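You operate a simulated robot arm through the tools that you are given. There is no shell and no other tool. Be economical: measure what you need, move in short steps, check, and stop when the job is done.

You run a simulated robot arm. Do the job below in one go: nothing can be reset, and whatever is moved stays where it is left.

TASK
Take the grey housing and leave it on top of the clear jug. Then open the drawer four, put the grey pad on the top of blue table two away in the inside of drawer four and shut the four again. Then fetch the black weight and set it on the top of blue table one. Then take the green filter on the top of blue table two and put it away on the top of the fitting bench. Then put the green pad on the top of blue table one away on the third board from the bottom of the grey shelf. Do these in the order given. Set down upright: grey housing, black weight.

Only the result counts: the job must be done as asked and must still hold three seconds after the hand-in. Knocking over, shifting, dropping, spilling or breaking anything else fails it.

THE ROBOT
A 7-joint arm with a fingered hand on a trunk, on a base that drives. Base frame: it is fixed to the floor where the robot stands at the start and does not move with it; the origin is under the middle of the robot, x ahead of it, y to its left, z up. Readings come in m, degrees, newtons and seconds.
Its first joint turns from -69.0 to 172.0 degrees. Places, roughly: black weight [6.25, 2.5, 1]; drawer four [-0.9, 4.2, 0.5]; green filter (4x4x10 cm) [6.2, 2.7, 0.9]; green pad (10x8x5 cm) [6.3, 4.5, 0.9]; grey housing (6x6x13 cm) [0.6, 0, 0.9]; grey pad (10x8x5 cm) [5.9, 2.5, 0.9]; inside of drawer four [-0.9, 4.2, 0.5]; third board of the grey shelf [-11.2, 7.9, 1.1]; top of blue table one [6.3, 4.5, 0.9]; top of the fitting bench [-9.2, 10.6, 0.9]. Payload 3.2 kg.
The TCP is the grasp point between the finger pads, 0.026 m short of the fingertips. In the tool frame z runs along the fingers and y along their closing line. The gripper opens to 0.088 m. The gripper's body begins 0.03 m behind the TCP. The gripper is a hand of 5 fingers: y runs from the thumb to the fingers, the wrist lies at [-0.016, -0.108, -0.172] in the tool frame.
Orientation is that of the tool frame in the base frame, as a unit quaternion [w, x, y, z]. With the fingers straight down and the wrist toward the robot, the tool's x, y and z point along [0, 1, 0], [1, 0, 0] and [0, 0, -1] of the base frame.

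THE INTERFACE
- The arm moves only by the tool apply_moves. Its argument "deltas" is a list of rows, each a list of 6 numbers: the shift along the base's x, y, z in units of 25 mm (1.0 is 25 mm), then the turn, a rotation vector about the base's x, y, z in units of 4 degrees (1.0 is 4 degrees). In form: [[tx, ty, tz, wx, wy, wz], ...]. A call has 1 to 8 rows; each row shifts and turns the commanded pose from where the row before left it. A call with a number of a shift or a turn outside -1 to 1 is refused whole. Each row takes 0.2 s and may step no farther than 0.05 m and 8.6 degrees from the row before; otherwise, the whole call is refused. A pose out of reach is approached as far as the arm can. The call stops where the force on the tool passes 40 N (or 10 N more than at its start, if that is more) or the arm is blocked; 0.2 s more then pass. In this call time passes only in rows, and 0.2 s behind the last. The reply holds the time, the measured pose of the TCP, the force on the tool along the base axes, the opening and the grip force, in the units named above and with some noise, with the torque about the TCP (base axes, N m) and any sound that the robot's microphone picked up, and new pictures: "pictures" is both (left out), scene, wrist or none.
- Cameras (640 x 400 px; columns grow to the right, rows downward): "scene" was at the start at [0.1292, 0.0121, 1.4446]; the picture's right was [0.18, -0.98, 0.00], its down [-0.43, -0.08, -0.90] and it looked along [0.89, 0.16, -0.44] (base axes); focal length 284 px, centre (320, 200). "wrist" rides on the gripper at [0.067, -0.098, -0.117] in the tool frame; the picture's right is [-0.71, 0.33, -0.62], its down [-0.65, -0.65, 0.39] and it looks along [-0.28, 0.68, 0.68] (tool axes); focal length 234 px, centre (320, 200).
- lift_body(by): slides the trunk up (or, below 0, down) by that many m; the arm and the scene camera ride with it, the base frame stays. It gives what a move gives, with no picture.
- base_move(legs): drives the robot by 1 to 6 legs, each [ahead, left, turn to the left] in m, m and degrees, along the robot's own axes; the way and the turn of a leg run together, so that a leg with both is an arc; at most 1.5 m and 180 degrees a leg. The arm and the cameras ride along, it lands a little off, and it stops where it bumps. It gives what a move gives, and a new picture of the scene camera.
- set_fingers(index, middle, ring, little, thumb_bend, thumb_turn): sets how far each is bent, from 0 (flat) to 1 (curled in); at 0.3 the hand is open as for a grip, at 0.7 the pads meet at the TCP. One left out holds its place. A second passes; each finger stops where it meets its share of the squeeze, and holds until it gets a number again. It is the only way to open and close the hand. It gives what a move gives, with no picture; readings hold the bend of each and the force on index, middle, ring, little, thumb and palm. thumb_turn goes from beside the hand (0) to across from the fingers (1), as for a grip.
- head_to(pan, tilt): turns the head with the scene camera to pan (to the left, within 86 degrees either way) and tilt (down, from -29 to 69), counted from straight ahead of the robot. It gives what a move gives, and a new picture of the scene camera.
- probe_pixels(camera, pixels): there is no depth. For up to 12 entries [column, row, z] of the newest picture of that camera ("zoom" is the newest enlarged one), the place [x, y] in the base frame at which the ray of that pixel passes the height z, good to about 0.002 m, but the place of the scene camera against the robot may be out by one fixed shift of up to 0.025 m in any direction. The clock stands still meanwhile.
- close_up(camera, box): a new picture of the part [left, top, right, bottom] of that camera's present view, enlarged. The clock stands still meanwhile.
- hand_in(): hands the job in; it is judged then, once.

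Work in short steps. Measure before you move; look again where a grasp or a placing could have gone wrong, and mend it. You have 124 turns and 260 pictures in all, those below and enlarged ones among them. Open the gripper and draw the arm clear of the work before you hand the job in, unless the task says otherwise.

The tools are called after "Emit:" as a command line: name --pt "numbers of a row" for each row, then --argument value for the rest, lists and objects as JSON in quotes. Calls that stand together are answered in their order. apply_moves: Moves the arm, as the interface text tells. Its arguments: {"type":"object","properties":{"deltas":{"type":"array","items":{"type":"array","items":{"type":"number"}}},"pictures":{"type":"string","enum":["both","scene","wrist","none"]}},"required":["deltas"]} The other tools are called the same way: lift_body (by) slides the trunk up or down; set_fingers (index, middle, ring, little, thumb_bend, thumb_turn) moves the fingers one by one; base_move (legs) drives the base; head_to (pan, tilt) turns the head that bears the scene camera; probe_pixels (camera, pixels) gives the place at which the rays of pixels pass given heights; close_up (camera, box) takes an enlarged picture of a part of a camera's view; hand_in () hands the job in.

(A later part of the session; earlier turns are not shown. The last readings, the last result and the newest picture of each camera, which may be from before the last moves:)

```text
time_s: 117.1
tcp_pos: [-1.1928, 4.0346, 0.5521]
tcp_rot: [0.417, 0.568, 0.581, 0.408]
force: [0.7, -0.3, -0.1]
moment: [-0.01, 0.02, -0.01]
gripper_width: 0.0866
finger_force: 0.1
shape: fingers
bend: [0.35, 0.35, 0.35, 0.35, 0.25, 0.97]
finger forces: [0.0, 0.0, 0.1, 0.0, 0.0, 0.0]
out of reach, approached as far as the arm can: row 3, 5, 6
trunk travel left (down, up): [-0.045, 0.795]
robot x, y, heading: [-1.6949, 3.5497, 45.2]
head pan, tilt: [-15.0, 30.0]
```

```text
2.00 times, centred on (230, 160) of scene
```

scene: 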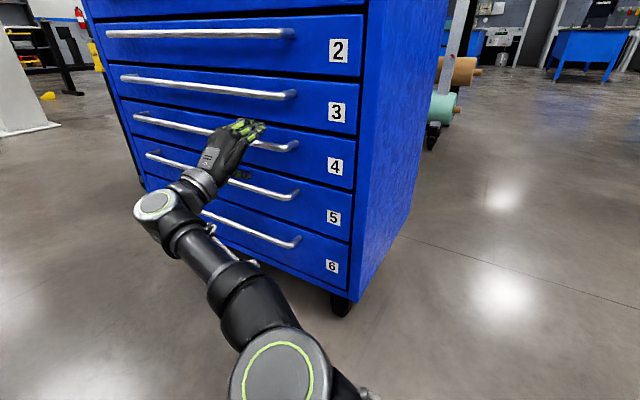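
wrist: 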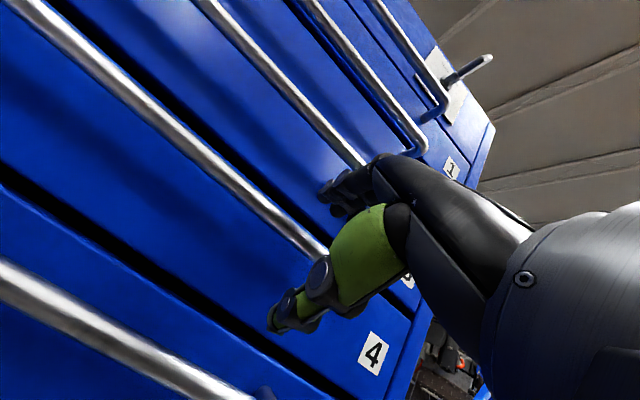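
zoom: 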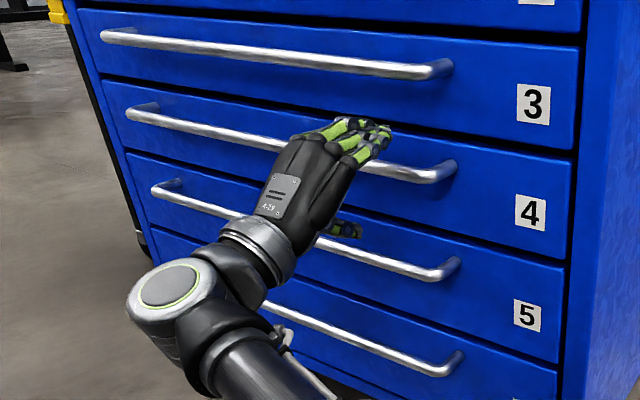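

The hand is on bar 4 (above seam, beside label 4), 5 cm short. I nudge the base forward 4.5 cm (to north-east), which brings the fingers over the bar.

Emit:
base_move --legs '[[0.045, 0, 0]]'

Emit:
apply_moves --pt "0 0 0 0 0 0" --pictures "wrist"

Emit:
close_up --camera "scene" --box '[170, 60, 330, 220]'

```text
time_s: 118.0
tcp_pos: [-1.1614, 4.0661, 0.552]
tcp_rot: [0.416, 0.568, 0.581, 0.408]
force: [-0.2, -0.1, 0.5]
moment: [0.0, 0.03, 0.02]
gripper_width: 0.0867
finger_force: 0.0
shape: fingers
bend: [0.35, 0.35, 0.35, 0.35, 0.25, 0.97]
finger forces: [0.0, 0.0, 0.0, 0.0, 0.0, 0.1]
trunk travel left (down, up): [-0.045, 0.795]
robot x, y, heading: [-1.6671, 3.5836, 45.0]
head pan, tilt: [-15.0, 30.0]
```

scene: 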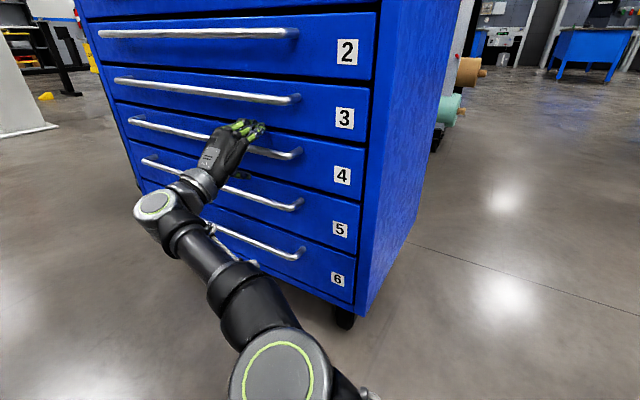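

```text
time_s: 118.4
tcp_pos: [-1.16, 4.0667, 0.553]
tcp_rot: [0.416, 0.568, 0.581, 0.408]
force: [0.3, 1.0, -0.4]
moment: [-0.01, 0.0, -0.05]
gripper_width: 0.0866
finger_force: 0.2
shape: fingers
bend: [0.35, 0.35, 0.35, 0.35, 0.25, 0.97]
finger forces: [0.0, 0.0, 0.1, 0.0, 0.0, 0.0]
trunk travel left (down, up): [-0.045, 0.795]
robot x, y, heading: [-1.6617, 3.5826, 45.0]
head pan, tilt: [-15.0, 30.0]
```

wrist: 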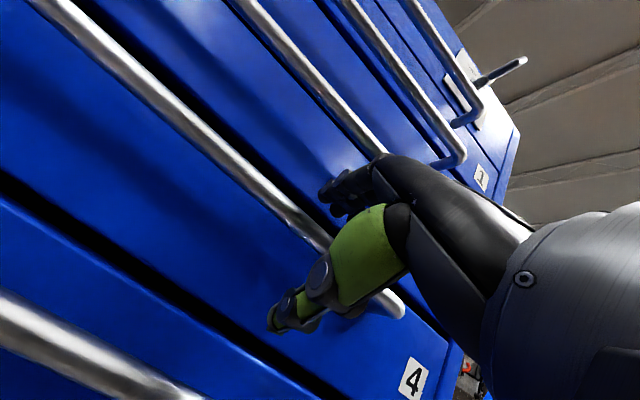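

```text
2.50 times, centred on (250, 140) of scene
```

zoom: 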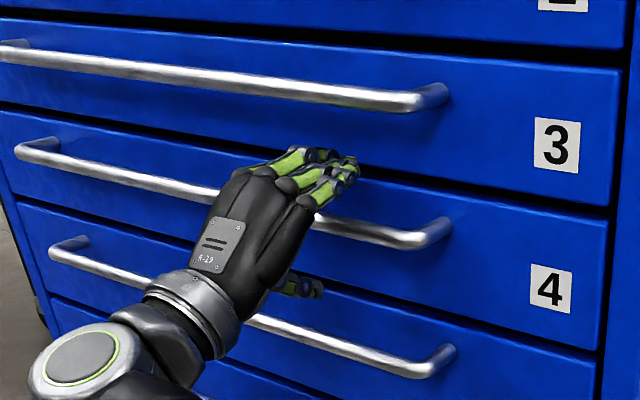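

The bar passes between fingers and thumb. I close the hand on it.

Emit:
set_fingers --index 0.75 --middle 0.75 --ring 0.75 --little 0.75 --thumb_bend 0.7

Emit:
close_up --camera "wrist" --box '[160, 120, 420, 380]'

Emit:
close_up --camera "scene" --box '[170, 60, 330, 220]'

```text
time_s: 119.4
tcp_pos: [-1.1622, 4.0646, 0.5558]
tcp_rot: [0.418, 0.568, 0.579, 0.409]
force: [2.7, 4.2, 15.9]
moment: [-0.55, -0.08, 0.13]
gripper_width: 0.0106
finger_force: 19.2
shape: fingers
bend: [0.74, 0.73, 0.73, 0.74, 0.64, 0.97]
finger forces: [6.4, 5.9, 6.9, 10.2, 9.8, 0.0]
trunk travel left (down, up): [-0.045, 0.795]
robot x, y, heading: [-1.669, 3.5807, 45.3]
head pan, tilt: [-15.0, 30.0]
```

```text
1.54 times, centred on (290, 250) of wrist
```

zoom: 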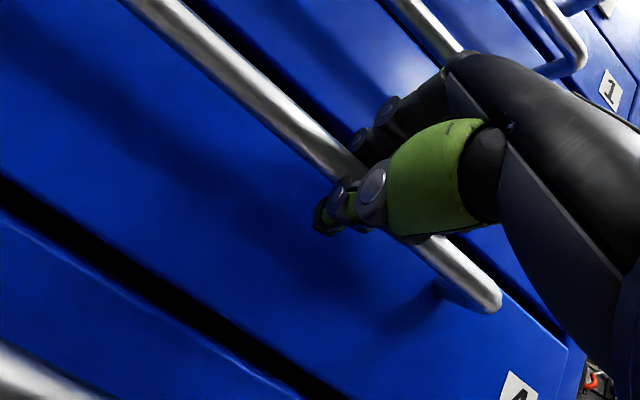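

```text
2.50 times, centred on (250, 140) of scene
```

zoom: 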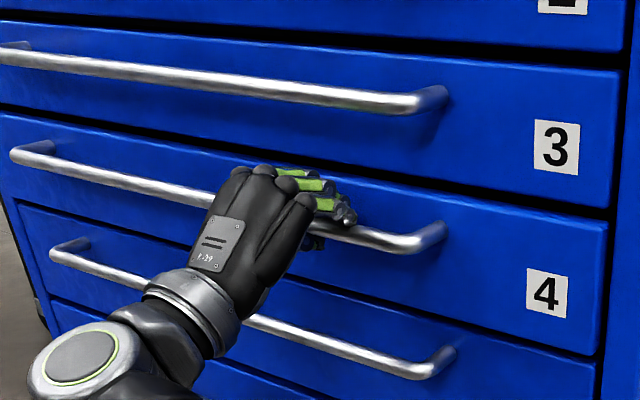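

The grip closed on a 1 cm bar. I pull west 5 cm in small rows and check that the drawer follows.

Emit:
apply_moves --pt "0 0 0.1 0 0 0" --pt "-0.4 0 0 0 0 0" --pt "-0.4 0 0 0 0 0" --pt "-0.5 0 0 0 0 0" --pt "-0.5 0 0 0 0 0" --pt "0 0 0 0 0 0"

```text
time_s: 120.8
tcp_pos: [-1.2057, 4.067, 0.5573]
tcp_rot: [0.418, 0.568, 0.579, 0.408]
force: [0.1, 0.6, 9.2]
moment: [-0.47, -0.01, 0.12]
gripper_width: 0.0107
finger_force: 18.1
shape: fingers
bend: [0.74, 0.74, 0.73, 0.74, 0.64, 0.97]
finger forces: [5.4, 4.8, 5.8, 8.1, 12.2, 0.0]
trunk travel left (down, up): [-0.045, 0.795]
robot x, y, heading: [-1.6661, 3.5818, 45.0]
head pan, tilt: [-15.0, 30.0]
```

scene: 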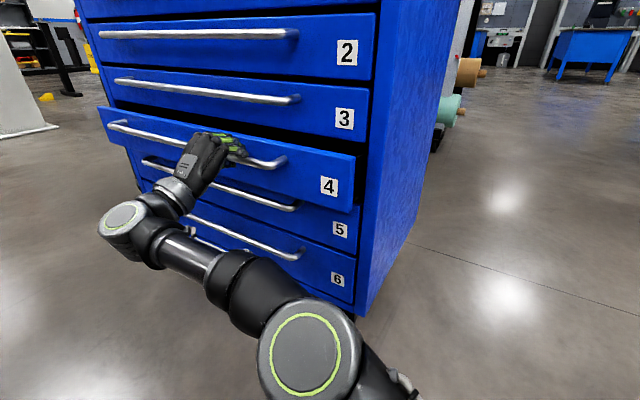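
wrist: 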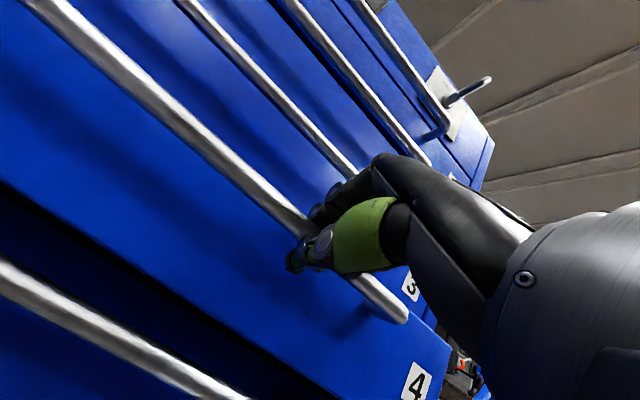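

Drawer four is coming out. I keep pulling, about 20 cm more.

Emit:
apply_moves --pt "-0.8 0 0.05 0 0 0" --pt "-0.8 0 0 0 0 0" --pt "-0.8 0 0 0 0 0" --pt "-0.8 0 0 0 0 0" --pt "-0.8 0 0 0 0 0" --pt "-0.8 0 0 0 0 0" --pt "-0.8 0 0 0 0 0" --pt "-0.8 0 0 0 0 0"

```text
time_s: 122.6
tcp_pos: [-1.3503, 4.0597, 0.5563]
tcp_rot: [0.415, 0.562, 0.586, 0.41]
force: [-2.9, 21.7, 7.0]
moment: [-0.29, 0.0, 0.23]
gripper_width: 0.0112
finger_force: 16.8
shape: fingers
bend: [0.74, 0.74, 0.74, 0.74, 0.64, 0.93]
finger forces: [4.4, 3.8, 5.3, 6.4, 12.8, 0.0]
out of reach, approached as far as the arm can: row 7, 8
trunk travel left (down, up): [-0.045, 0.795]
robot x, y, heading: [-1.6616, 3.5819, 45.0]
head pan, tilt: [-15.0, 30.0]
```

scene: 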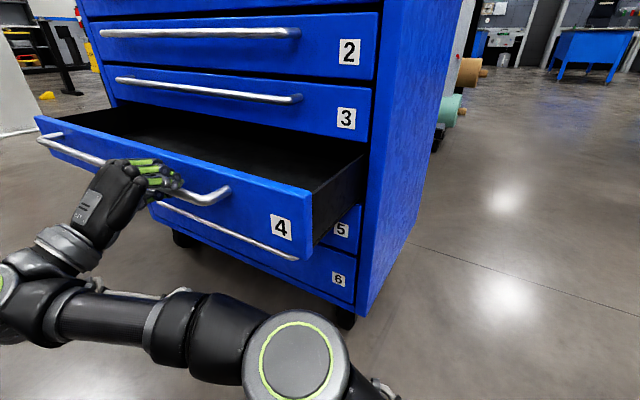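
wrist: 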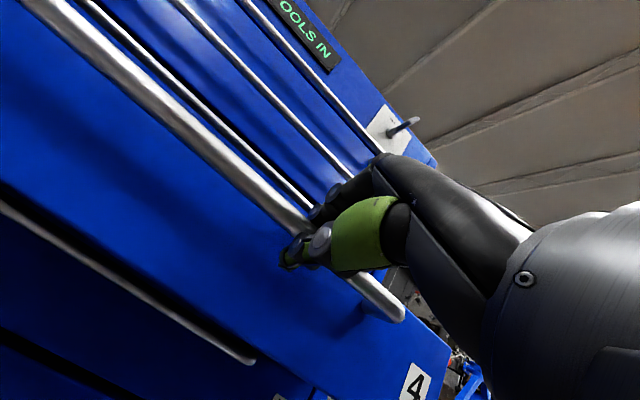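

It is open about 19 cm and the arm is at its limit. I drive the base west 8 cm while holding the bar to open further.

Emit:
base_move --legs '[[-0.055, 0.06, 0]]'

```text
time_s: 123.7
tcp_pos: [-1.4271, 4.0586, 0.5581]
tcp_rot: [0.418, 0.567, 0.581, 0.408]
force: [-2.7, 13.4, 4.4]
moment: [-0.27, 0.02, 0.25]
gripper_width: 0.0111
finger_force: 17.1
shape: fingers
bend: [0.74, 0.74, 0.74, 0.75, 0.63, 0.93]
finger forces: [4.4, 4.0, 5.5, 5.6, 14.7, 0.0]
trunk travel left (down, up): [-0.045, 0.795]
robot x, y, heading: [-1.7488, 3.5864, 45.1]
head pan, tilt: [-15.0, 30.0]
```

scene: 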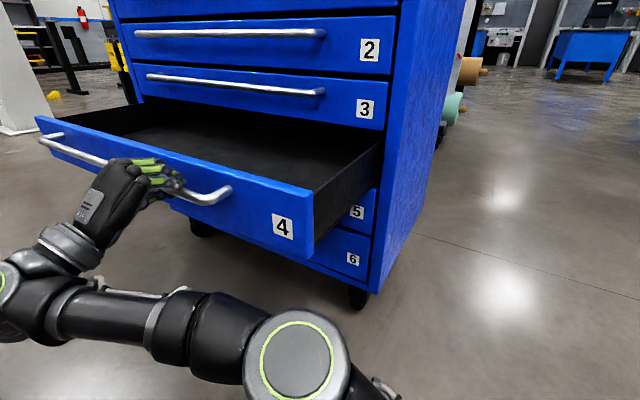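

The drawer is open about 26 cm. I release the bar and withdraw the hand diagonally (−x, −y).

Emit:
set_fingers --index 0.25 --middle 0.25 --ring 0.25 --little 0.25 --thumb_bend 0.2

Emit:
apply_moves --pt "-0.6 -0.4 0 0 0 0" --pt "-0.6 -0.4 0 0 0 0" --pt "-0.6 -0.4 0 0 0 0" --pt "-0.6 -0.4 0 0 0 0" --pt "-0.6 -0.4 0 0 0 0" --pt "-0.6 -0.4 0 0 0 0"

```text
time_s: 124.7
tcp_pos: [-1.4285, 4.0589, 0.558]
tcp_rot: [0.416, 0.568, 0.582, 0.408]
force: [-0.2, -0.3, 0.6]
moment: [0.01, 0.01, 0.0]
gripper_width: 0.0998
finger_force: 0.1
shape: fingers
bend: [0.25, 0.25, 0.25, 0.25, 0.21, 0.97]
finger forces: [0.1, 0.0, 0.0, 0.1, 0.0, 0.0]
trunk travel left (down, up): [-0.045, 0.795]
robot x, y, heading: [-1.7489, 3.5855, 45.1]
head pan, tilt: [-15.0, 30.0]
```

```text
time_s: 126.1
tcp_pos: [-1.5015, 3.9909, 0.5556]
tcp_rot: [0.417, 0.567, 0.582, 0.409]
force: [-0.6, -0.3, -0.4]
moment: [0.05, -0.04, -0.02]
gripper_width: 0.1
finger_force: 0.1
shape: fingers
bend: [0.25, 0.25, 0.25, 0.25, 0.21, 0.97]
finger forces: [0.0, 0.0, 0.0, 0.1, 0.0, 0.0]
out of reach, approached as far as the arm can: row 5, 6
trunk travel left (down, up): [-0.045, 0.795]
robot x, y, heading: [-1.7508, 3.5823, 45.3]
head pan, tilt: [-15.0, 30.0]
```

scene: 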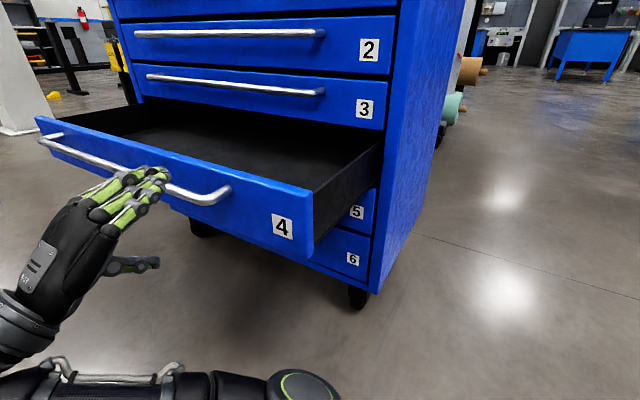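
wrist: 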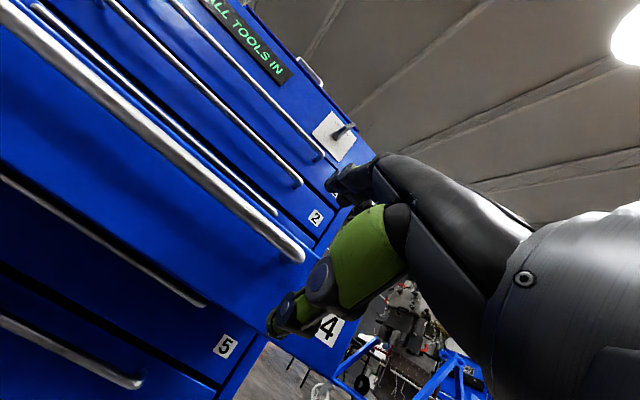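

The hand is clear of the bar. I raise the trunk and rotate the hand back to pointing down.

Emit:
lift_body --by 0.4

Emit:
apply_moves --pt "0 0 0 0 1 0" --pt "0 0 0 0 1 0" --pt "0 0 0 0 1 0" --pt "0 0 0 0 1 0" --pt "0 0 0 0 1 0" --pt "0 0 0 0 1 0" --pt "0 0 0 0 1 0" --pt "0 0 0 0 1 0" --pictures "none"

Emit:
apply_moves --pt "0 0 0 0 1 0" --pt "0 0 0 0 1 0" --pt "0 0 0 0 1 0" --pt "0 0 0 0 1 0" --pt "0 0 0 0 1 0" --pt "0 0 0 0 1 0" --pt "0 0 0 0 1 0" --pt "0 0 0 0 1 0" --pictures "none"

Emit:
lift_body --by 0.3

Emit:
apply_moves --pt "0 0 0 0 1 0" --pt "0 0 0 0 1 0" --pt "0 0 0 0 0 1" --pt "0 0 0 0 0 1" --pt "0 0 0 0 0 1" --pt "0 0 0 0 0 1" --pt "0 0 0 0 0 1" --pt "0 0 0 0 0 1" --pictures "scene"

```text
time_s: 129.9
tcp_pos: [-1.502, 3.99, 0.9561]
tcp_rot: [0.416, 0.565, 0.582, 0.41]
force: [0.5, 0.0, -0.3]
moment: [-0.01, -0.01, -0.03]
gripper_width: 0.1001
finger_force: 0.1
shape: fingers
bend: [0.25, 0.25, 0.25, 0.25, 0.21, 0.97]
finger forces: [0.0, 0.0, 0.0, 0.0, 0.0, 0.0]
trunk travel left (down, up): [-0.445, 0.395]
robot x, y, heading: [-1.7537, 3.585, 45.4]
head pan, tilt: [-15.0, 30.0]
```

```text
time_s: 131.7
tcp_pos: [-1.3923, 3.9665, 0.9309]
tcp_rot: [0.241, 0.656, 0.674, 0.238]
force: [-0.8, 0.1, -0.8]
moment: [0.01, 0.01, 0.01]
gripper_width: 0.1001
finger_force: 0.1
shape: fingers
bend: [0.25, 0.25, 0.25, 0.25, 0.21, 0.97]
finger forces: [0.0, 0.2, 0.1, 0.0, 0.0, 0.0]
out of reach, approached as far as the arm can: row 1, 2, 3, 4, 5, 6, 7, 8
trunk travel left (down, up): [-0.445, 0.395]
robot x, y, heading: [-1.7455, 3.5844, 44.9]
head pan, tilt: [-15.0, 30.0]
```

```text
time_s: 133.5
tcp_pos: [-1.3727, 4.0128, 0.8967]
tcp_rot: [0.193, 0.675, 0.689, 0.176]
force: [0.7, -0.1, 0.7]
moment: [0.0, -0.04, 0.03]
gripper_width: 0.0998
finger_force: 0.0
shape: fingers
bend: [0.25, 0.25, 0.25, 0.25, 0.21, 0.97]
finger forces: [0.1, 0.0, 0.0, 0.0, 0.2, 0.0]
out of reach, approached as far as the arm can: row 1, 2, 3, 4, 5, 6, 7, 8
trunk travel left (down, up): [-0.445, 0.395]
robot x, y, heading: [-1.7473, 3.5845, 45.4]
head pan, tilt: [-15.0, 30.0]
```

```text
time_s: 136.5
tcp_pos: [-1.3732, 4.0137, 1.1963]
tcp_rot: [0.192, 0.675, 0.69, 0.176]
force: [-0.2, 0.1, -0.9]
moment: [-0.02, -0.02, -0.01]
gripper_width: 0.1003
finger_force: 0.0
shape: fingers
bend: [0.25, 0.25, 0.25, 0.25, 0.21, 0.97]
finger forces: [0.0, 0.0, 0.0, 0.1, 0.0, 0.0]
trunk travel left (down, up): [-0.745, 0.095]
robot x, y, heading: [-1.743, 3.5851, 45.3]
head pan, tilt: [-15.0, 30.0]
```

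```text
time_s: 138.3
tcp_pos: [-1.3725, 4.012, 1.1951]
tcp_rot: [0.152, 0.517, 0.815, 0.212]
force: [-0.7, -0.8, -0.2]
moment: [0.02, -0.02, -0.02]
gripper_width: 0.0998
finger_force: 0.0
shape: fingers
bend: [0.25, 0.25, 0.25, 0.25, 0.21, 0.97]
finger forces: [0.2, 0.1, 0.0, 0.0, 0.1, 0.0]
out of reach, approached as far as the arm can: row 1, 2
trunk travel left (down, up): [-0.745, 0.095]
robot x, y, heading: [-1.7483, 3.5801, 44.8]
head pan, tilt: [-15.0, 30.0]
```

scene: 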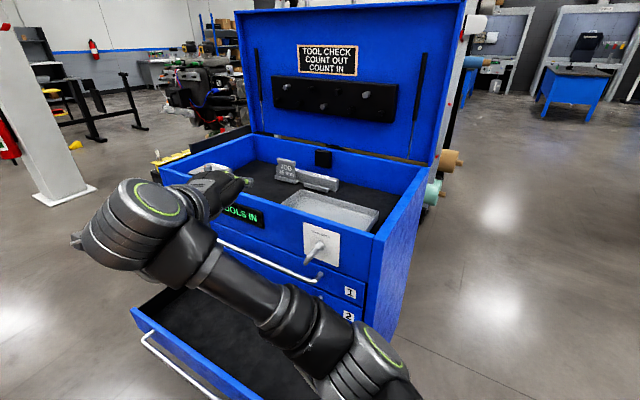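

The hand is still tilted about 30°. I level it to straight down and finish the yaw.

Emit:
apply_moves --pt "0 0 0.2 -0.35 0.88 0.3" --pt "0 0 0.2 -0.35 0.88 0.3" --pt "0 0 0.2 -0.35 0.88 0.3" --pt "0 0 0.2 -0.35 0.88 0.3" --pt "0 0 0.2 -0.35 0.88 0.3" --pt "0 0 0.2 -0.35 0.88 0.3" --pt "0 0 0.2 -0.35 0.88 0.3" --pt "0 0 0.2 -0.35 0.88 0.3" --pictures "none"

Emit:
apply_moves --pt "-0.5 -0.5 0 0 0 0.8" --pt "-0.5 -0.5 0 0 0 0.8" --pt "-0.5 -0.5 0 0 0 0.8" --pt "0 0 0 0 0 0" --pictures "scene"

```text
time_s: 140.1
tcp_pos: [-1.3726, 4.0132, 1.2366]
tcp_rot: [-0.019, 0.468, 0.884, 0.011]
force: [-0.3, 0.0, 0.4]
moment: [-0.01, 0.05, 0.05]
gripper_width: 0.0998
finger_force: 0.0
shape: fingers
bend: [0.25, 0.25, 0.25, 0.25, 0.21, 0.97]
finger forces: [0.1, 0.0, 0.0, 0.0, 0.0, 0.1]
trunk travel left (down, up): [-0.745, 0.095]
robot x, y, heading: [-1.7485, 3.586, 45.1]
head pan, tilt: [-15.0, 30.0]
```

```text
time_s: 141.1
tcp_pos: [-1.4109, 3.9763, 1.2359]
tcp_rot: [-0.021, 0.392, 0.92, 0.011]
force: [0.8, 0.1, -0.5]
moment: [0.02, 0.02, 0.0]
gripper_width: 0.1001
finger_force: 0.2
shape: fingers
bend: [0.25, 0.25, 0.25, 0.25, 0.21, 0.97]
finger forces: [0.1, 0.0, 0.1, 0.0, 0.0, 0.0]
trunk travel left (down, up): [-0.745, 0.095]
robot x, y, heading: [-1.7517, 3.585, 45.2]
head pan, tilt: [-15.0, 30.0]
```

scene: 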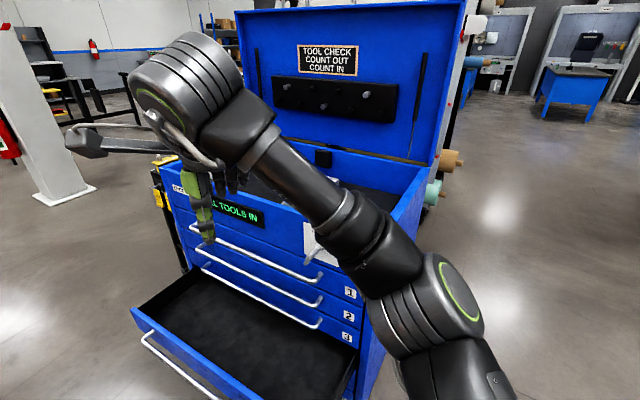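

Drawer four stays open. I drive out south, face east and go along y≈3 back to x≈2.2 to look for blue table two.

Emit:
base_move --legs '[[-0.414, -0.414, 0], [0, 0, -45], [1.4, 0, 0], [1.4, 0, 0], [1.15, 0, 0]]'

Emit:
head_to --pan 10 --tilt 15

```text
time_s: 165.4
tcp_pos: [2.7843, 2.9934, 1.2369]
tcp_rot: [-0.014, 0.721, 0.693, 0.017]
force: [0.6, -0.5, 0.4]
moment: [-0.01, -0.03, 0.02]
gripper_width: 0.1
finger_force: 0.0
shape: fingers
bend: [0.25, 0.25, 0.25, 0.25, 0.21, 0.97]
finger forces: [0.0, 0.0, 0.1, 0.0, 0.1, 0.0]
trunk travel left (down, up): [-0.745, 0.095]
robot x, y, heading: [2.2679, 2.964, -0.9]
head pan, tilt: [-15.0, 30.0]
```

scene: 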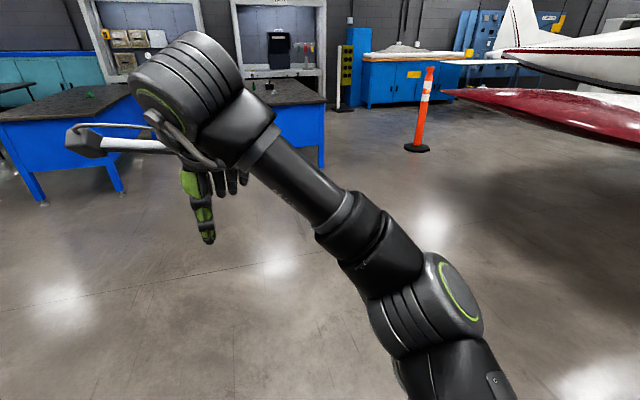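

```text
time_s: 166.3
tcp_pos: [2.7854, 2.9936, 1.2375]
tcp_rot: [-0.014, 0.721, 0.692, 0.017]
force: [0.6, 0.8, -0.1]
moment: [0.03, -0.03, 0.0]
gripper_width: 0.1001
finger_force: 0.1
shape: fingers
bend: [0.25, 0.25, 0.25, 0.25, 0.21, 0.97]
finger forces: [0.0, 0.0, 0.0, 0.0, 0.0, 0.0]
trunk travel left (down, up): [-0.745, 0.095]
robot x, y, heading: [2.2664, 2.9647, -0.8]
head pan, tilt: [10.0, 15.0]
```

scene: 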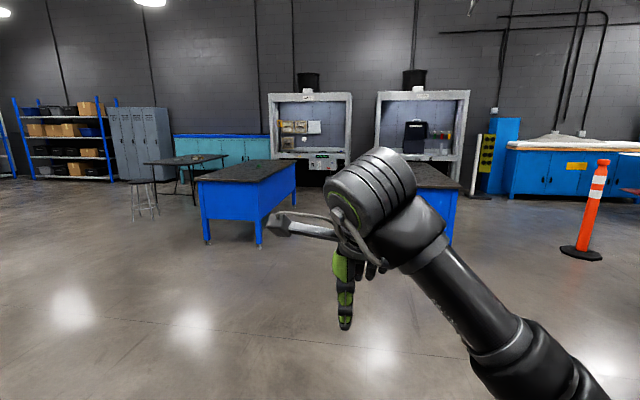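

Blue table one is at left (250,190) and table two is behind the arm ahead. I drive on to about (4.6, 2.6) and look again.

Emit:
base_move --legs '[[1.15, -0.15, 0], [1.15, -0.15, 0]]'

Emit:
head_to --pan 0 --tilt 30

```text
time_s: 177.7
tcp_pos: [5.0771, 2.688, 1.2359]
tcp_rot: [-0.014, 0.717, 0.696, 0.018]
force: [0.9, 0.2, 1.4]
moment: [-0.03, 0.04, -0.02]
gripper_width: 0.0998
finger_force: 0.1
shape: fingers
bend: [0.25, 0.25, 0.25, 0.25, 0.21, 0.97]
finger forces: [0.1, 0.1, 0.0, 0.1, 0.1, 0.1]
trunk travel left (down, up): [-0.745, 0.095]
robot x, y, heading: [4.5617, 2.656, -0.4]
head pan, tilt: [10.0, 15.0]
```

scene: 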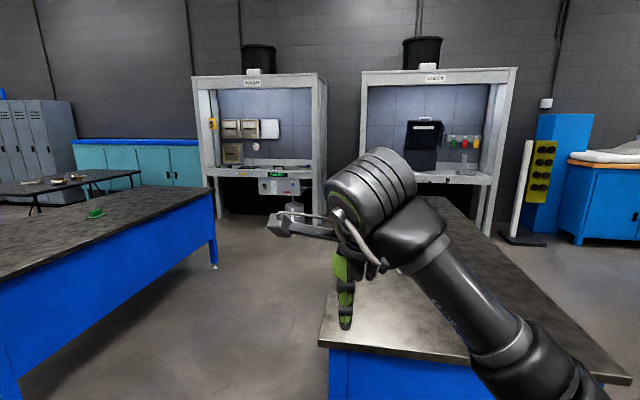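

```text
time_s: 178.5
tcp_pos: [5.078, 2.6881, 1.238]
tcp_rot: [-0.014, 0.718, 0.695, 0.019]
force: [-0.1, 0.5, -1.1]
moment: [-0.01, -0.01, 0.0]
gripper_width: 0.1001
finger_force: 0.1
shape: fingers
bend: [0.25, 0.25, 0.25, 0.25, 0.21, 0.97]
finger forces: [0.0, 0.1, 0.0, 0.0, 0.0, 0.0]
trunk travel left (down, up): [-0.745, 0.095]
robot x, y, heading: [4.5588, 2.6528, -0.5]
head pan, tilt: [0.0, 30.0]
```

scene: 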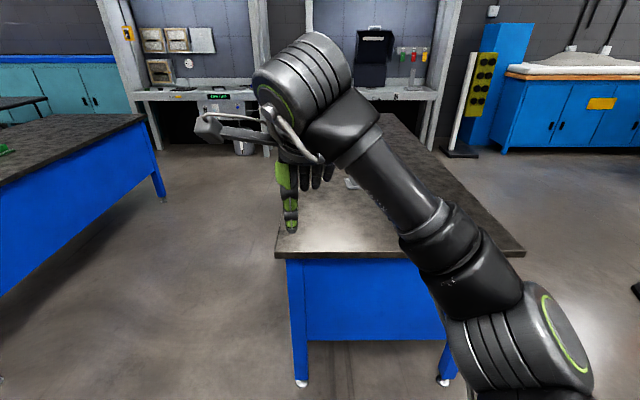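

I'll probe table two's corners and the nearby corner of table one.

Emit:
probe_pixels --camera "scene" --pixels '[[277, 256, 0.86], [523, 256, 0.86], [382, 114, 0.86], [302, 385, 0], [443, 382, 0], [143, 122, 0.86], [164, 197, 0], [350, 184, 0.86]]'

Emit:
head_to --pan -20 --tilt 25

Emit:
apply_moves --pt "-0.8 0.8 0 0 0 0" --pt "-0.8 0.8 0 0 0 0" --pt "-0.8 0.8 0 0 0 0" --pt "-0.5 0.8 0 0 0 0"

```text
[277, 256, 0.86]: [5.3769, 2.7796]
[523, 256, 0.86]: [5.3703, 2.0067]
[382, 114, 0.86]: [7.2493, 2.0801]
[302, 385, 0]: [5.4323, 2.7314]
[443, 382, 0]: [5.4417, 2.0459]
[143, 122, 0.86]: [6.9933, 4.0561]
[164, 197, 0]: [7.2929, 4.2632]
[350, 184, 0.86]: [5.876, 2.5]
```

```text
time_s: 179.3
tcp_pos: [5.0783, 2.6883, 1.2356]
tcp_rot: [-0.014, 0.717, 0.697, 0.017]
force: [-0.1, 0.6, 0.2]
moment: [-0.03, -0.01, 0.03]
gripper_width: 0.1
finger_force: 0.0
shape: fingers
bend: [0.25, 0.25, 0.25, 0.25, 0.21, 0.97]
finger forces: [0.0, 0.0, 0.0, 0.1, 0.0, 0.0]
trunk travel left (down, up): [-0.745, 0.095]
robot x, y, heading: [4.5609, 2.654, -0.6]
head pan, tilt: [-20.0, 25.0]
```

scene: 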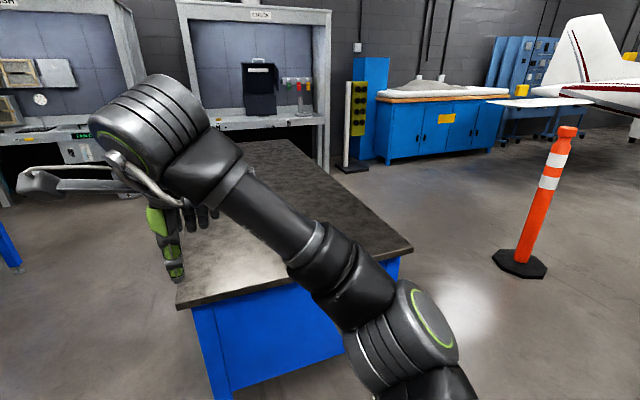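

```text
time_s: 180.3
tcp_pos: [5.0047, 2.7697, 1.2374]
tcp_rot: [-0.014, 0.718, 0.695, 0.017]
force: [0.7, -0.2, 0.1]
moment: [-0.03, 0.01, -0.03]
gripper_width: 0.1002
finger_force: 0.1
shape: fingers
bend: [0.25, 0.25, 0.25, 0.25, 0.21, 0.97]
finger forces: [0.1, 0.0, 0.0, 0.0, 0.1, 0.1]
trunk travel left (down, up): [-0.745, 0.095]
robot x, y, heading: [4.5584, 2.6552, -0.4]
head pan, tilt: [-20.0, 25.0]
```

scene: 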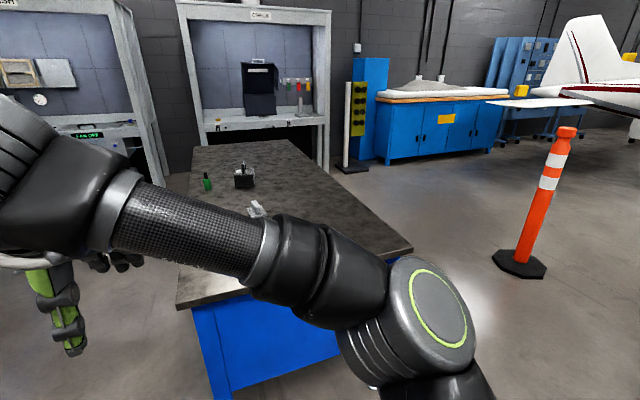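
wrist: 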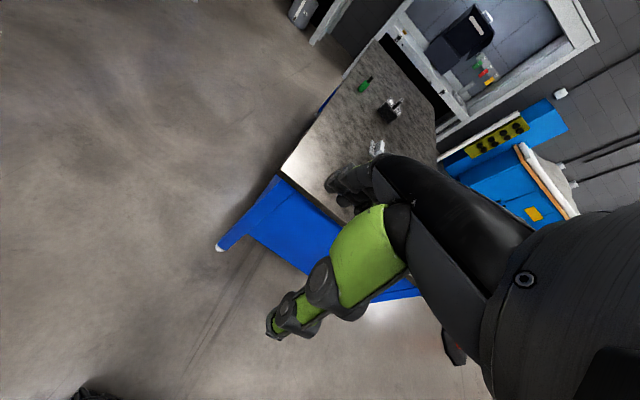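

Objects are on the table: green (207,182), black (244,178), grey (256,208). I enlarge and probe them.

Emit:
close_up --camera "scene" --box '[180, 140, 290, 230]'

Emit:
close_up --camera "wrist" --box '[300, 50, 440, 190]'

Emit:
probe_pixels --camera "scene" --pixels '[[207, 189, 0.86], [207, 189, 0.905], [244, 187, 0.86], [244, 187, 0.905], [256, 214, 0.86], [256, 214, 0.905], [178, 305, 0.86], [178, 305, 0.905], [412, 250, 0.86], [285, 141, 0.86], [192, 150, 0.86]]'

```text
4.44 times, centred on (235, 185) of scene
```

zoom: 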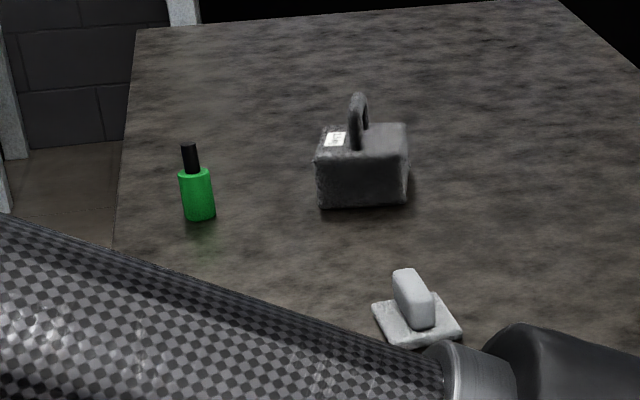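

```text
2.86 times, centred on (370, 120) of wrist
```

zoom: 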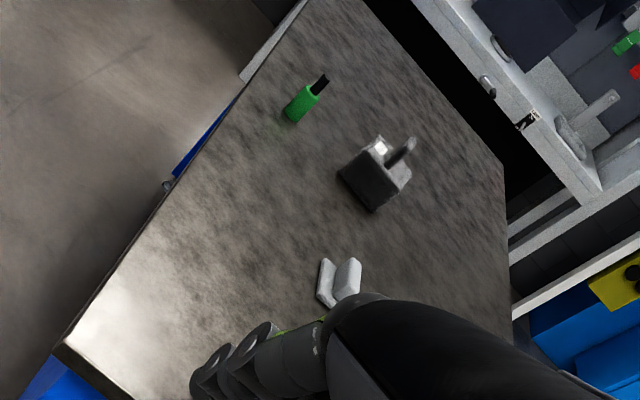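

```text
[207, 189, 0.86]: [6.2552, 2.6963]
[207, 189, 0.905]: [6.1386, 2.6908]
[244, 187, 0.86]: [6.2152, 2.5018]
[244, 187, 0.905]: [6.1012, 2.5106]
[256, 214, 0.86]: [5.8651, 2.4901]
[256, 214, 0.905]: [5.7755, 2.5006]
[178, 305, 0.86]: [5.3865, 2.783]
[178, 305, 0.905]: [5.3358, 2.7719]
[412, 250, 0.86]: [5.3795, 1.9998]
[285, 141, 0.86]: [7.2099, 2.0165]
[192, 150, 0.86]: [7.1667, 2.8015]
```

The grey pad (plate with grip bar) is near (5.87, 2.49), the weight at (6.22, 2.50), the filter at (6.25, 2.70), table top at 0.86. I go to the north side of the table and face it.

Emit:
base_move --legs '[[0, 0.5, 0], [1.29, 0.01, 0], [0, 0, -90]]'

Emit:
head_to --pan 0 --tilt 45

Emit:
apply_moves --pt "0 0 0 0 0 0" --pictures "wrist"

```text
time_s: 193.0
tcp_pos: [5.9432, 2.7196, 1.237]
tcp_rot: [0.003, 1.0, -0.008, 0.022]
force: [-0.6, -0.1, 0.2]
moment: [0.0, 0.0, -0.02]
gripper_width: 0.1
finger_force: 0.0
shape: fingers
bend: [0.25, 0.25, 0.25, 0.25, 0.21, 0.97]
finger forces: [0.0, 0.1, 0.1, 0.0, 0.0, 0.0]
trunk travel left (down, up): [-0.745, 0.095]
robot x, y, heading: [5.8225, 3.1608, -89.7]
head pan, tilt: [-20.0, 25.0]
```

scene: 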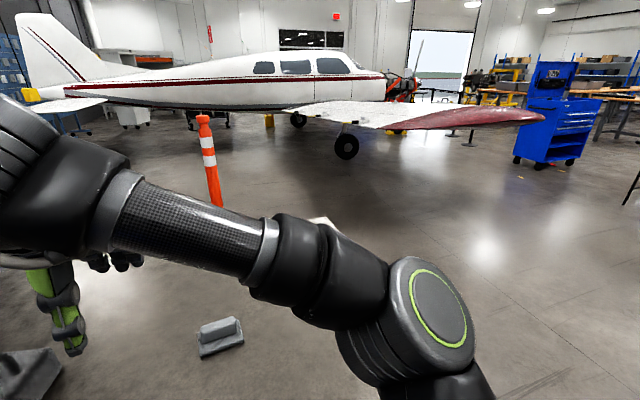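

```text
time_s: 193.8
tcp_pos: [5.9447, 2.7197, 1.2376]
tcp_rot: [0.002, 1.0, -0.009, 0.023]
force: [0.6, 0.2, -1.7]
moment: [-0.03, -0.02, 0.01]
gripper_width: 0.0998
finger_force: 0.0
shape: fingers
bend: [0.25, 0.25, 0.25, 0.25, 0.21, 0.97]
finger forces: [0.0, 0.1, 0.0, 0.0, 0.1, 0.1]
trunk travel left (down, up): [-0.745, 0.095]
robot x, y, heading: [5.8256, 3.1659, -89.5]
head pan, tilt: [0.0, 45.0]
```

scene: 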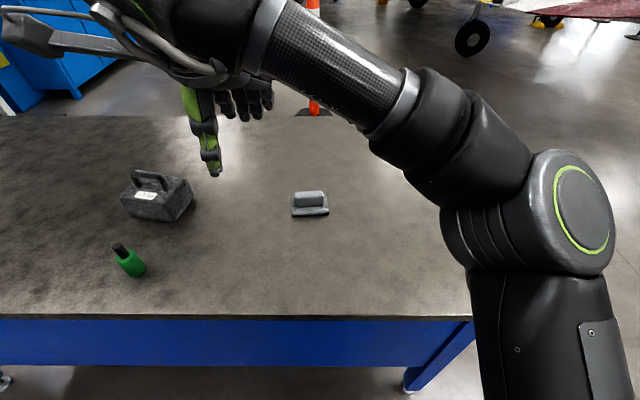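

```text
time_s: 194.2
tcp_pos: [5.944, 2.7195, 1.2369]
tcp_rot: [0.002, 1.0, -0.009, 0.023]
force: [0.4, -0.4, 0.6]
moment: [0.02, 0.04, 0.01]
gripper_width: 0.1
finger_force: 0.1
shape: fingers
bend: [0.25, 0.25, 0.25, 0.25, 0.21, 0.97]
finger forces: [0.0, 0.0, 0.1, 0.0, 0.0, 0.0]
trunk travel left (down, up): [-0.745, 0.095]
robot x, y, heading: [5.8264, 3.1621, -89.7]
head pan, tilt: [0.0, 45.0]
```

wrist: 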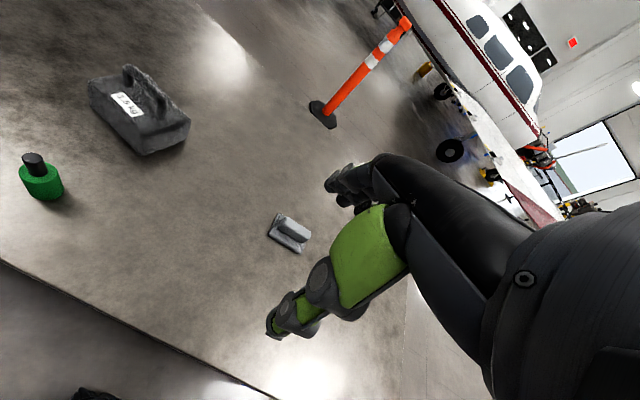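

The pad's grip bar runs along x, matching the hand's closing line along y. I enlarge and probe for the exact pose.

Emit:
close_up --camera "scene" --box '[270, 170, 350, 240]'

Emit:
close_up --camera "wrist" --box '[240, 190, 340, 280]'

Emit:
probe_pixels --camera "wrist" --pixels '[[291, 228, 0.91], [291, 228, 0.88], [287, 237, 0.87], [268, 235, 0.87], [297, 253, 0.87], [134, 140, 0.9], [42, 180, 0.9]]'

Emit:
probe_pixels --camera "scene" --pixels '[[310, 198, 0.9], [292, 216, 0.87], [329, 213, 0.87], [310, 209, 0.87], [157, 200, 0.9], [131, 270, 0.87]]'

```text
5.71 times, centred on (310, 205) of scene
```

zoom: 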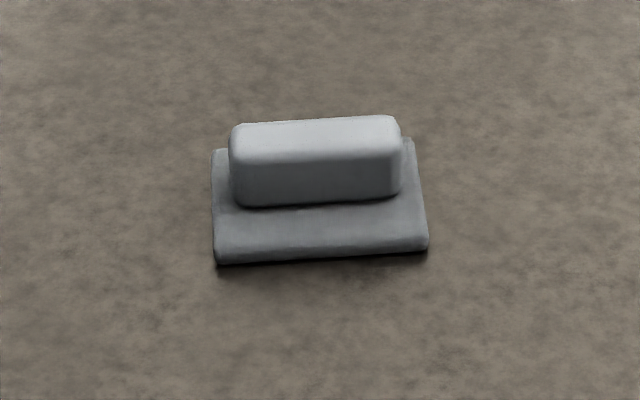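

```text
4.44 times, centred on (290, 235) of wrist
```

zoom: 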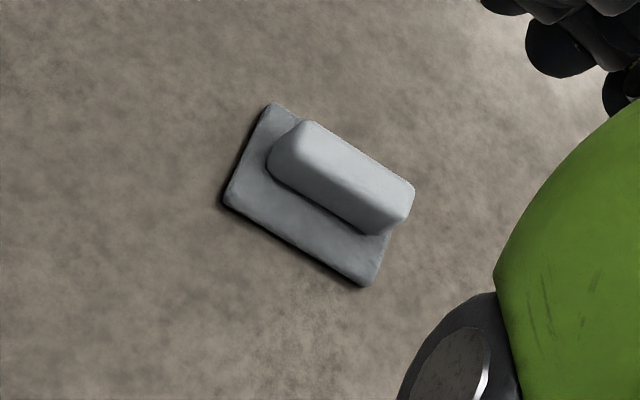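

```text
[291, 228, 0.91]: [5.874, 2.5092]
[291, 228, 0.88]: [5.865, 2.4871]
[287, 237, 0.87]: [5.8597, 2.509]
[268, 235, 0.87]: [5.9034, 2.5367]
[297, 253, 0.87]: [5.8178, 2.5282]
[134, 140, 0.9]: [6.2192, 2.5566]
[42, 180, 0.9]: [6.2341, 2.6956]
```

```text
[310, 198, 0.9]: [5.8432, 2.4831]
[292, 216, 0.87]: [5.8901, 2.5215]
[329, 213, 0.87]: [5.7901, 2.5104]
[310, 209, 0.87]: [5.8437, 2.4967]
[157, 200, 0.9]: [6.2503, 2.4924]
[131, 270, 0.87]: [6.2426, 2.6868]
```

The pad's bar centre is about (5.865, 2.50), yawed ~6°. I correct the hand's tilt and yaw while moving above it.

Emit:
apply_moves --pt "-0.4 -0.95 -0.3 0 0.33 0.6" --pt "-0.4 -0.95 -0.6 0 0.33 0.6" --pt "-0.4 -0.95 -0.8 0 0 0.55" --pt "-0.4 -0.95 -0.8 0 0 0" --pt "-0.4 -0.95 -0.8 0 0 0" --pt "-0.4 -0.95 -0.8 0 0 0" --pt "-0.4 -0.95 -0.8 0 0 0" --pt "-0.36 -0.95 -0.8 0 0 0" --pictures "none"

Emit:
apply_moves --pt "0 -0.6 -0.9 0 0 0" --pt "0 -0.58 -0.9 0 0 0" --pt "0 0 -0.9 0 0 0" --pt "0 0 -0.9 0 0 0" --pt "0 0 -0.4 0 0 0" --pt "0 0 0 0 0 0"

Emit:
close_up --camera "wrist" --box '[200, 170, 380, 340]'

```text
time_s: 196.0
tcp_pos: [5.8646, 2.5283, 1.0934]
tcp_rot: [0.001, 0.999, 0.052, 0.0]
force: [-0.2, 0.3, 0.0]
moment: [-0.02, 0.0, 0.01]
gripper_width: 0.0998
finger_force: 0.1
shape: fingers
bend: [0.25, 0.25, 0.25, 0.25, 0.21, 0.97]
finger forces: [0.0, 0.0, 0.0, 0.0, 0.1, 0.1]
trunk travel left (down, up): [-0.745, 0.095]
robot x, y, heading: [5.8269, 3.1608, -89.5]
head pan, tilt: [0.0, 45.0]
```

```text
time_s: 197.4
tcp_pos: [5.8645, 2.5003, 0.9939]
tcp_rot: [0.002, 0.999, 0.052, 0.0]
force: [0.6, -0.3, -0.4]
moment: [0.03, 0.0, 0.0]
gripper_width: 0.1
finger_force: 0.1
shape: fingers
bend: [0.25, 0.25, 0.25, 0.25, 0.21, 0.97]
finger forces: [0.0, 0.0, 0.1, 0.0, 0.0, 0.0]
trunk travel left (down, up): [-0.745, 0.095]
robot x, y, heading: [5.826, 3.1621, -89.5]
head pan, tilt: [0.0, 45.0]
```

scene: 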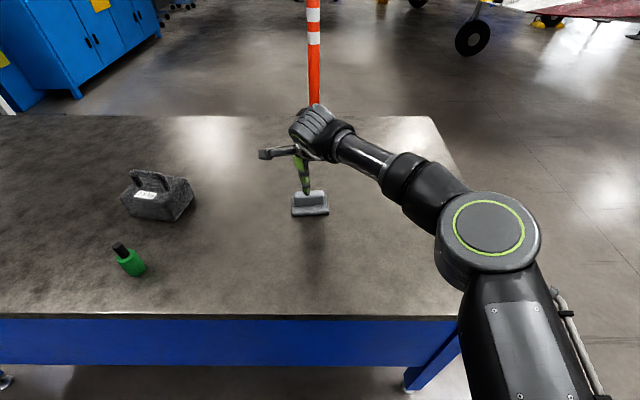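
wrist: 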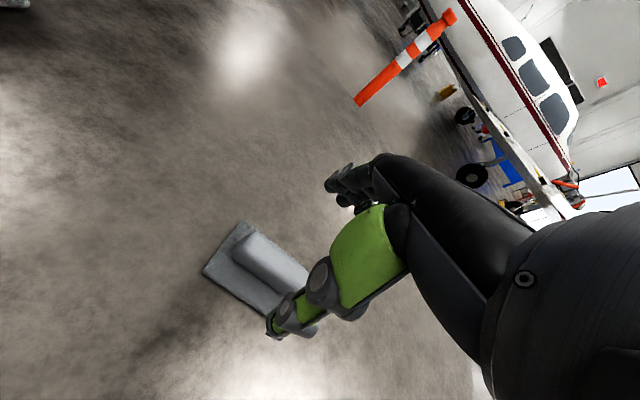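

```text
2.35 times, centred on (290, 255) of wrist
```

zoom: 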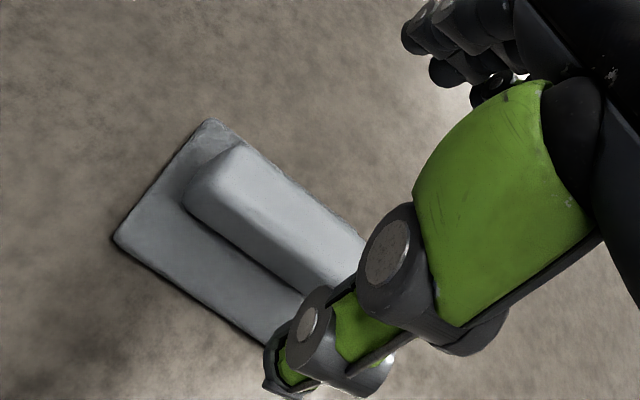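

I probe the base plate's visible left corners (203,271) and (243,221) to verify the centre.

Emit:
probe_pixels --camera "wrist" --pixels '[[202.8, 271, 0.867], [243.2, 221, 0.867], [254, 238, 0.91], [246, 247, 0.91], [270, 262, 0.91]]'

```text
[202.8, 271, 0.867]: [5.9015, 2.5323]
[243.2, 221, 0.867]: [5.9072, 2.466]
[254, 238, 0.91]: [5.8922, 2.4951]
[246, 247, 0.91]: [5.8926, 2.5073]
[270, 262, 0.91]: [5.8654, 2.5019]
```

The centre is at about (5.855, 2.496). I shift slightly, lower to TCP z≈0.91 and close on the bar.

Emit:
apply_moves --pt "-0.36 -0.15 -0.7 0 0 0" --pt "0 0 -0.9 0 0 0" --pt "0 0 -0.9 0 0 0" --pt "0 0 -0.85 0 0 0" --pt "0 0 0 0 0 0"

Emit:
set_fingers --index 0.65 --middle 0.65 --ring 0.65 --little 0.65 --thumb_bend 0.65

Emit:
apply_moves --pt "0 0 0.6 0 0 0" --pt "0 0 0.8 0 0 0" --pt "0 0 0.8 0 0 0"

```text
time_s: 198.6
tcp_pos: [5.8556, 2.4952, 0.9119]
tcp_rot: [0.002, 0.999, 0.051, 0.0]
force: [0.1, -0.6, 1.0]
moment: [-0.02, -0.01, -0.03]
gripper_width: 0.0999
finger_force: 0.1
shape: fingers
bend: [0.25, 0.25, 0.25, 0.25, 0.21, 0.97]
finger forces: [0.0, 0.1, 0.1, 0.0, 0.1, 0.0]
trunk travel left (down, up): [-0.745, 0.095]
robot x, y, heading: [5.8244, 3.1606, -89.8]
head pan, tilt: [0.0, 45.0]
```

scene: 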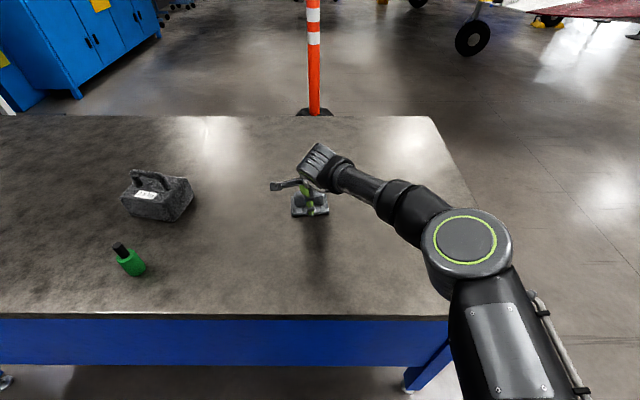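
wrist: 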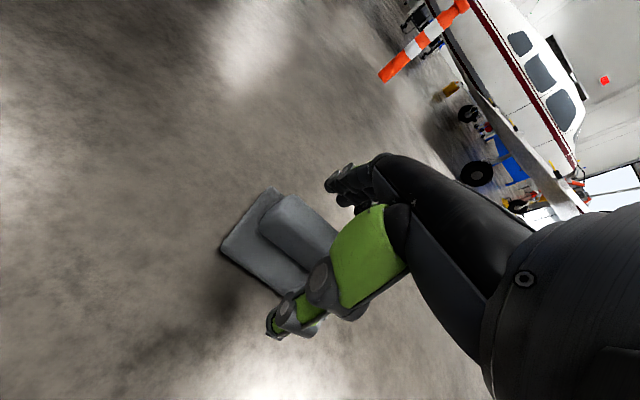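

```text
time_s: 199.6
tcp_pos: [5.8559, 2.4941, 0.9109]
tcp_rot: [0.002, 0.999, 0.052, 0.0]
force: [0.5, 0.3, -0.2]
moment: [-0.02, -0.03, -0.01]
gripper_width: 0.0254
finger_force: 6.7
shape: fingers
bend: [0.62, 0.63, 0.63, 0.65, 0.6, 0.97]
finger forces: [3.7, 1.8, 1.0, 0.0, 6.6, 0.0]
trunk travel left (down, up): [-0.745, 0.095]
robot x, y, heading: [5.823, 3.1627, -89.9]
head pan, tilt: [0.0, 45.0]
```

```text
time_s: 200.4
tcp_pos: [5.8572, 2.4949, 0.9666]
tcp_rot: [0.001, 0.999, 0.052, -0.001]
force: [-0.2, 0.6, -1.0]
moment: [-0.01, 0.04, -0.01]
gripper_width: 0.0249
finger_force: 6.5
shape: fingers
bend: [0.62, 0.63, 0.63, 0.65, 0.6, 0.96]
finger forces: [3.9, 1.7, 0.8, 0.0, 6.3, 0.1]
trunk travel left (down, up): [-0.745, 0.095]
robot x, y, heading: [5.8218, 3.1661, -89.8]
head pan, tilt: [0.0, 45.0]
```

scene: 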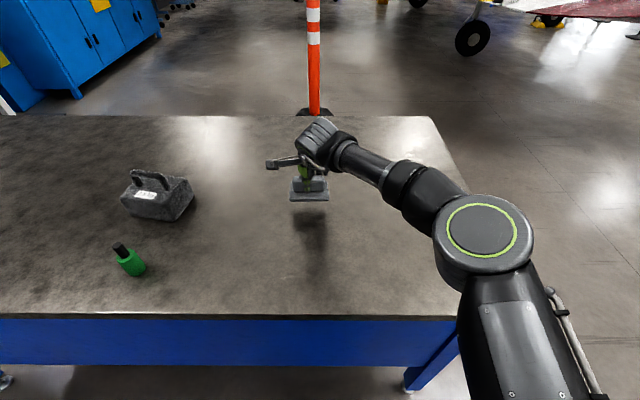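
wrist: 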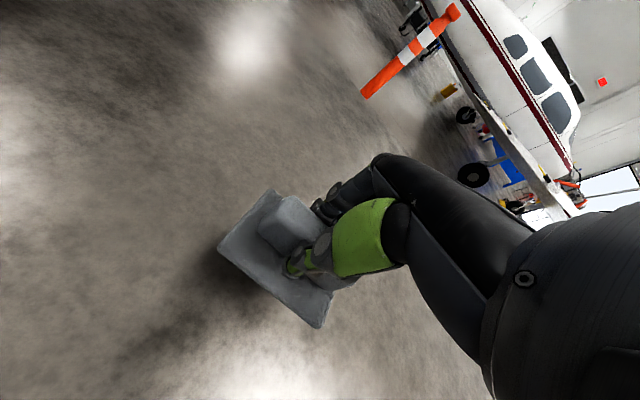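

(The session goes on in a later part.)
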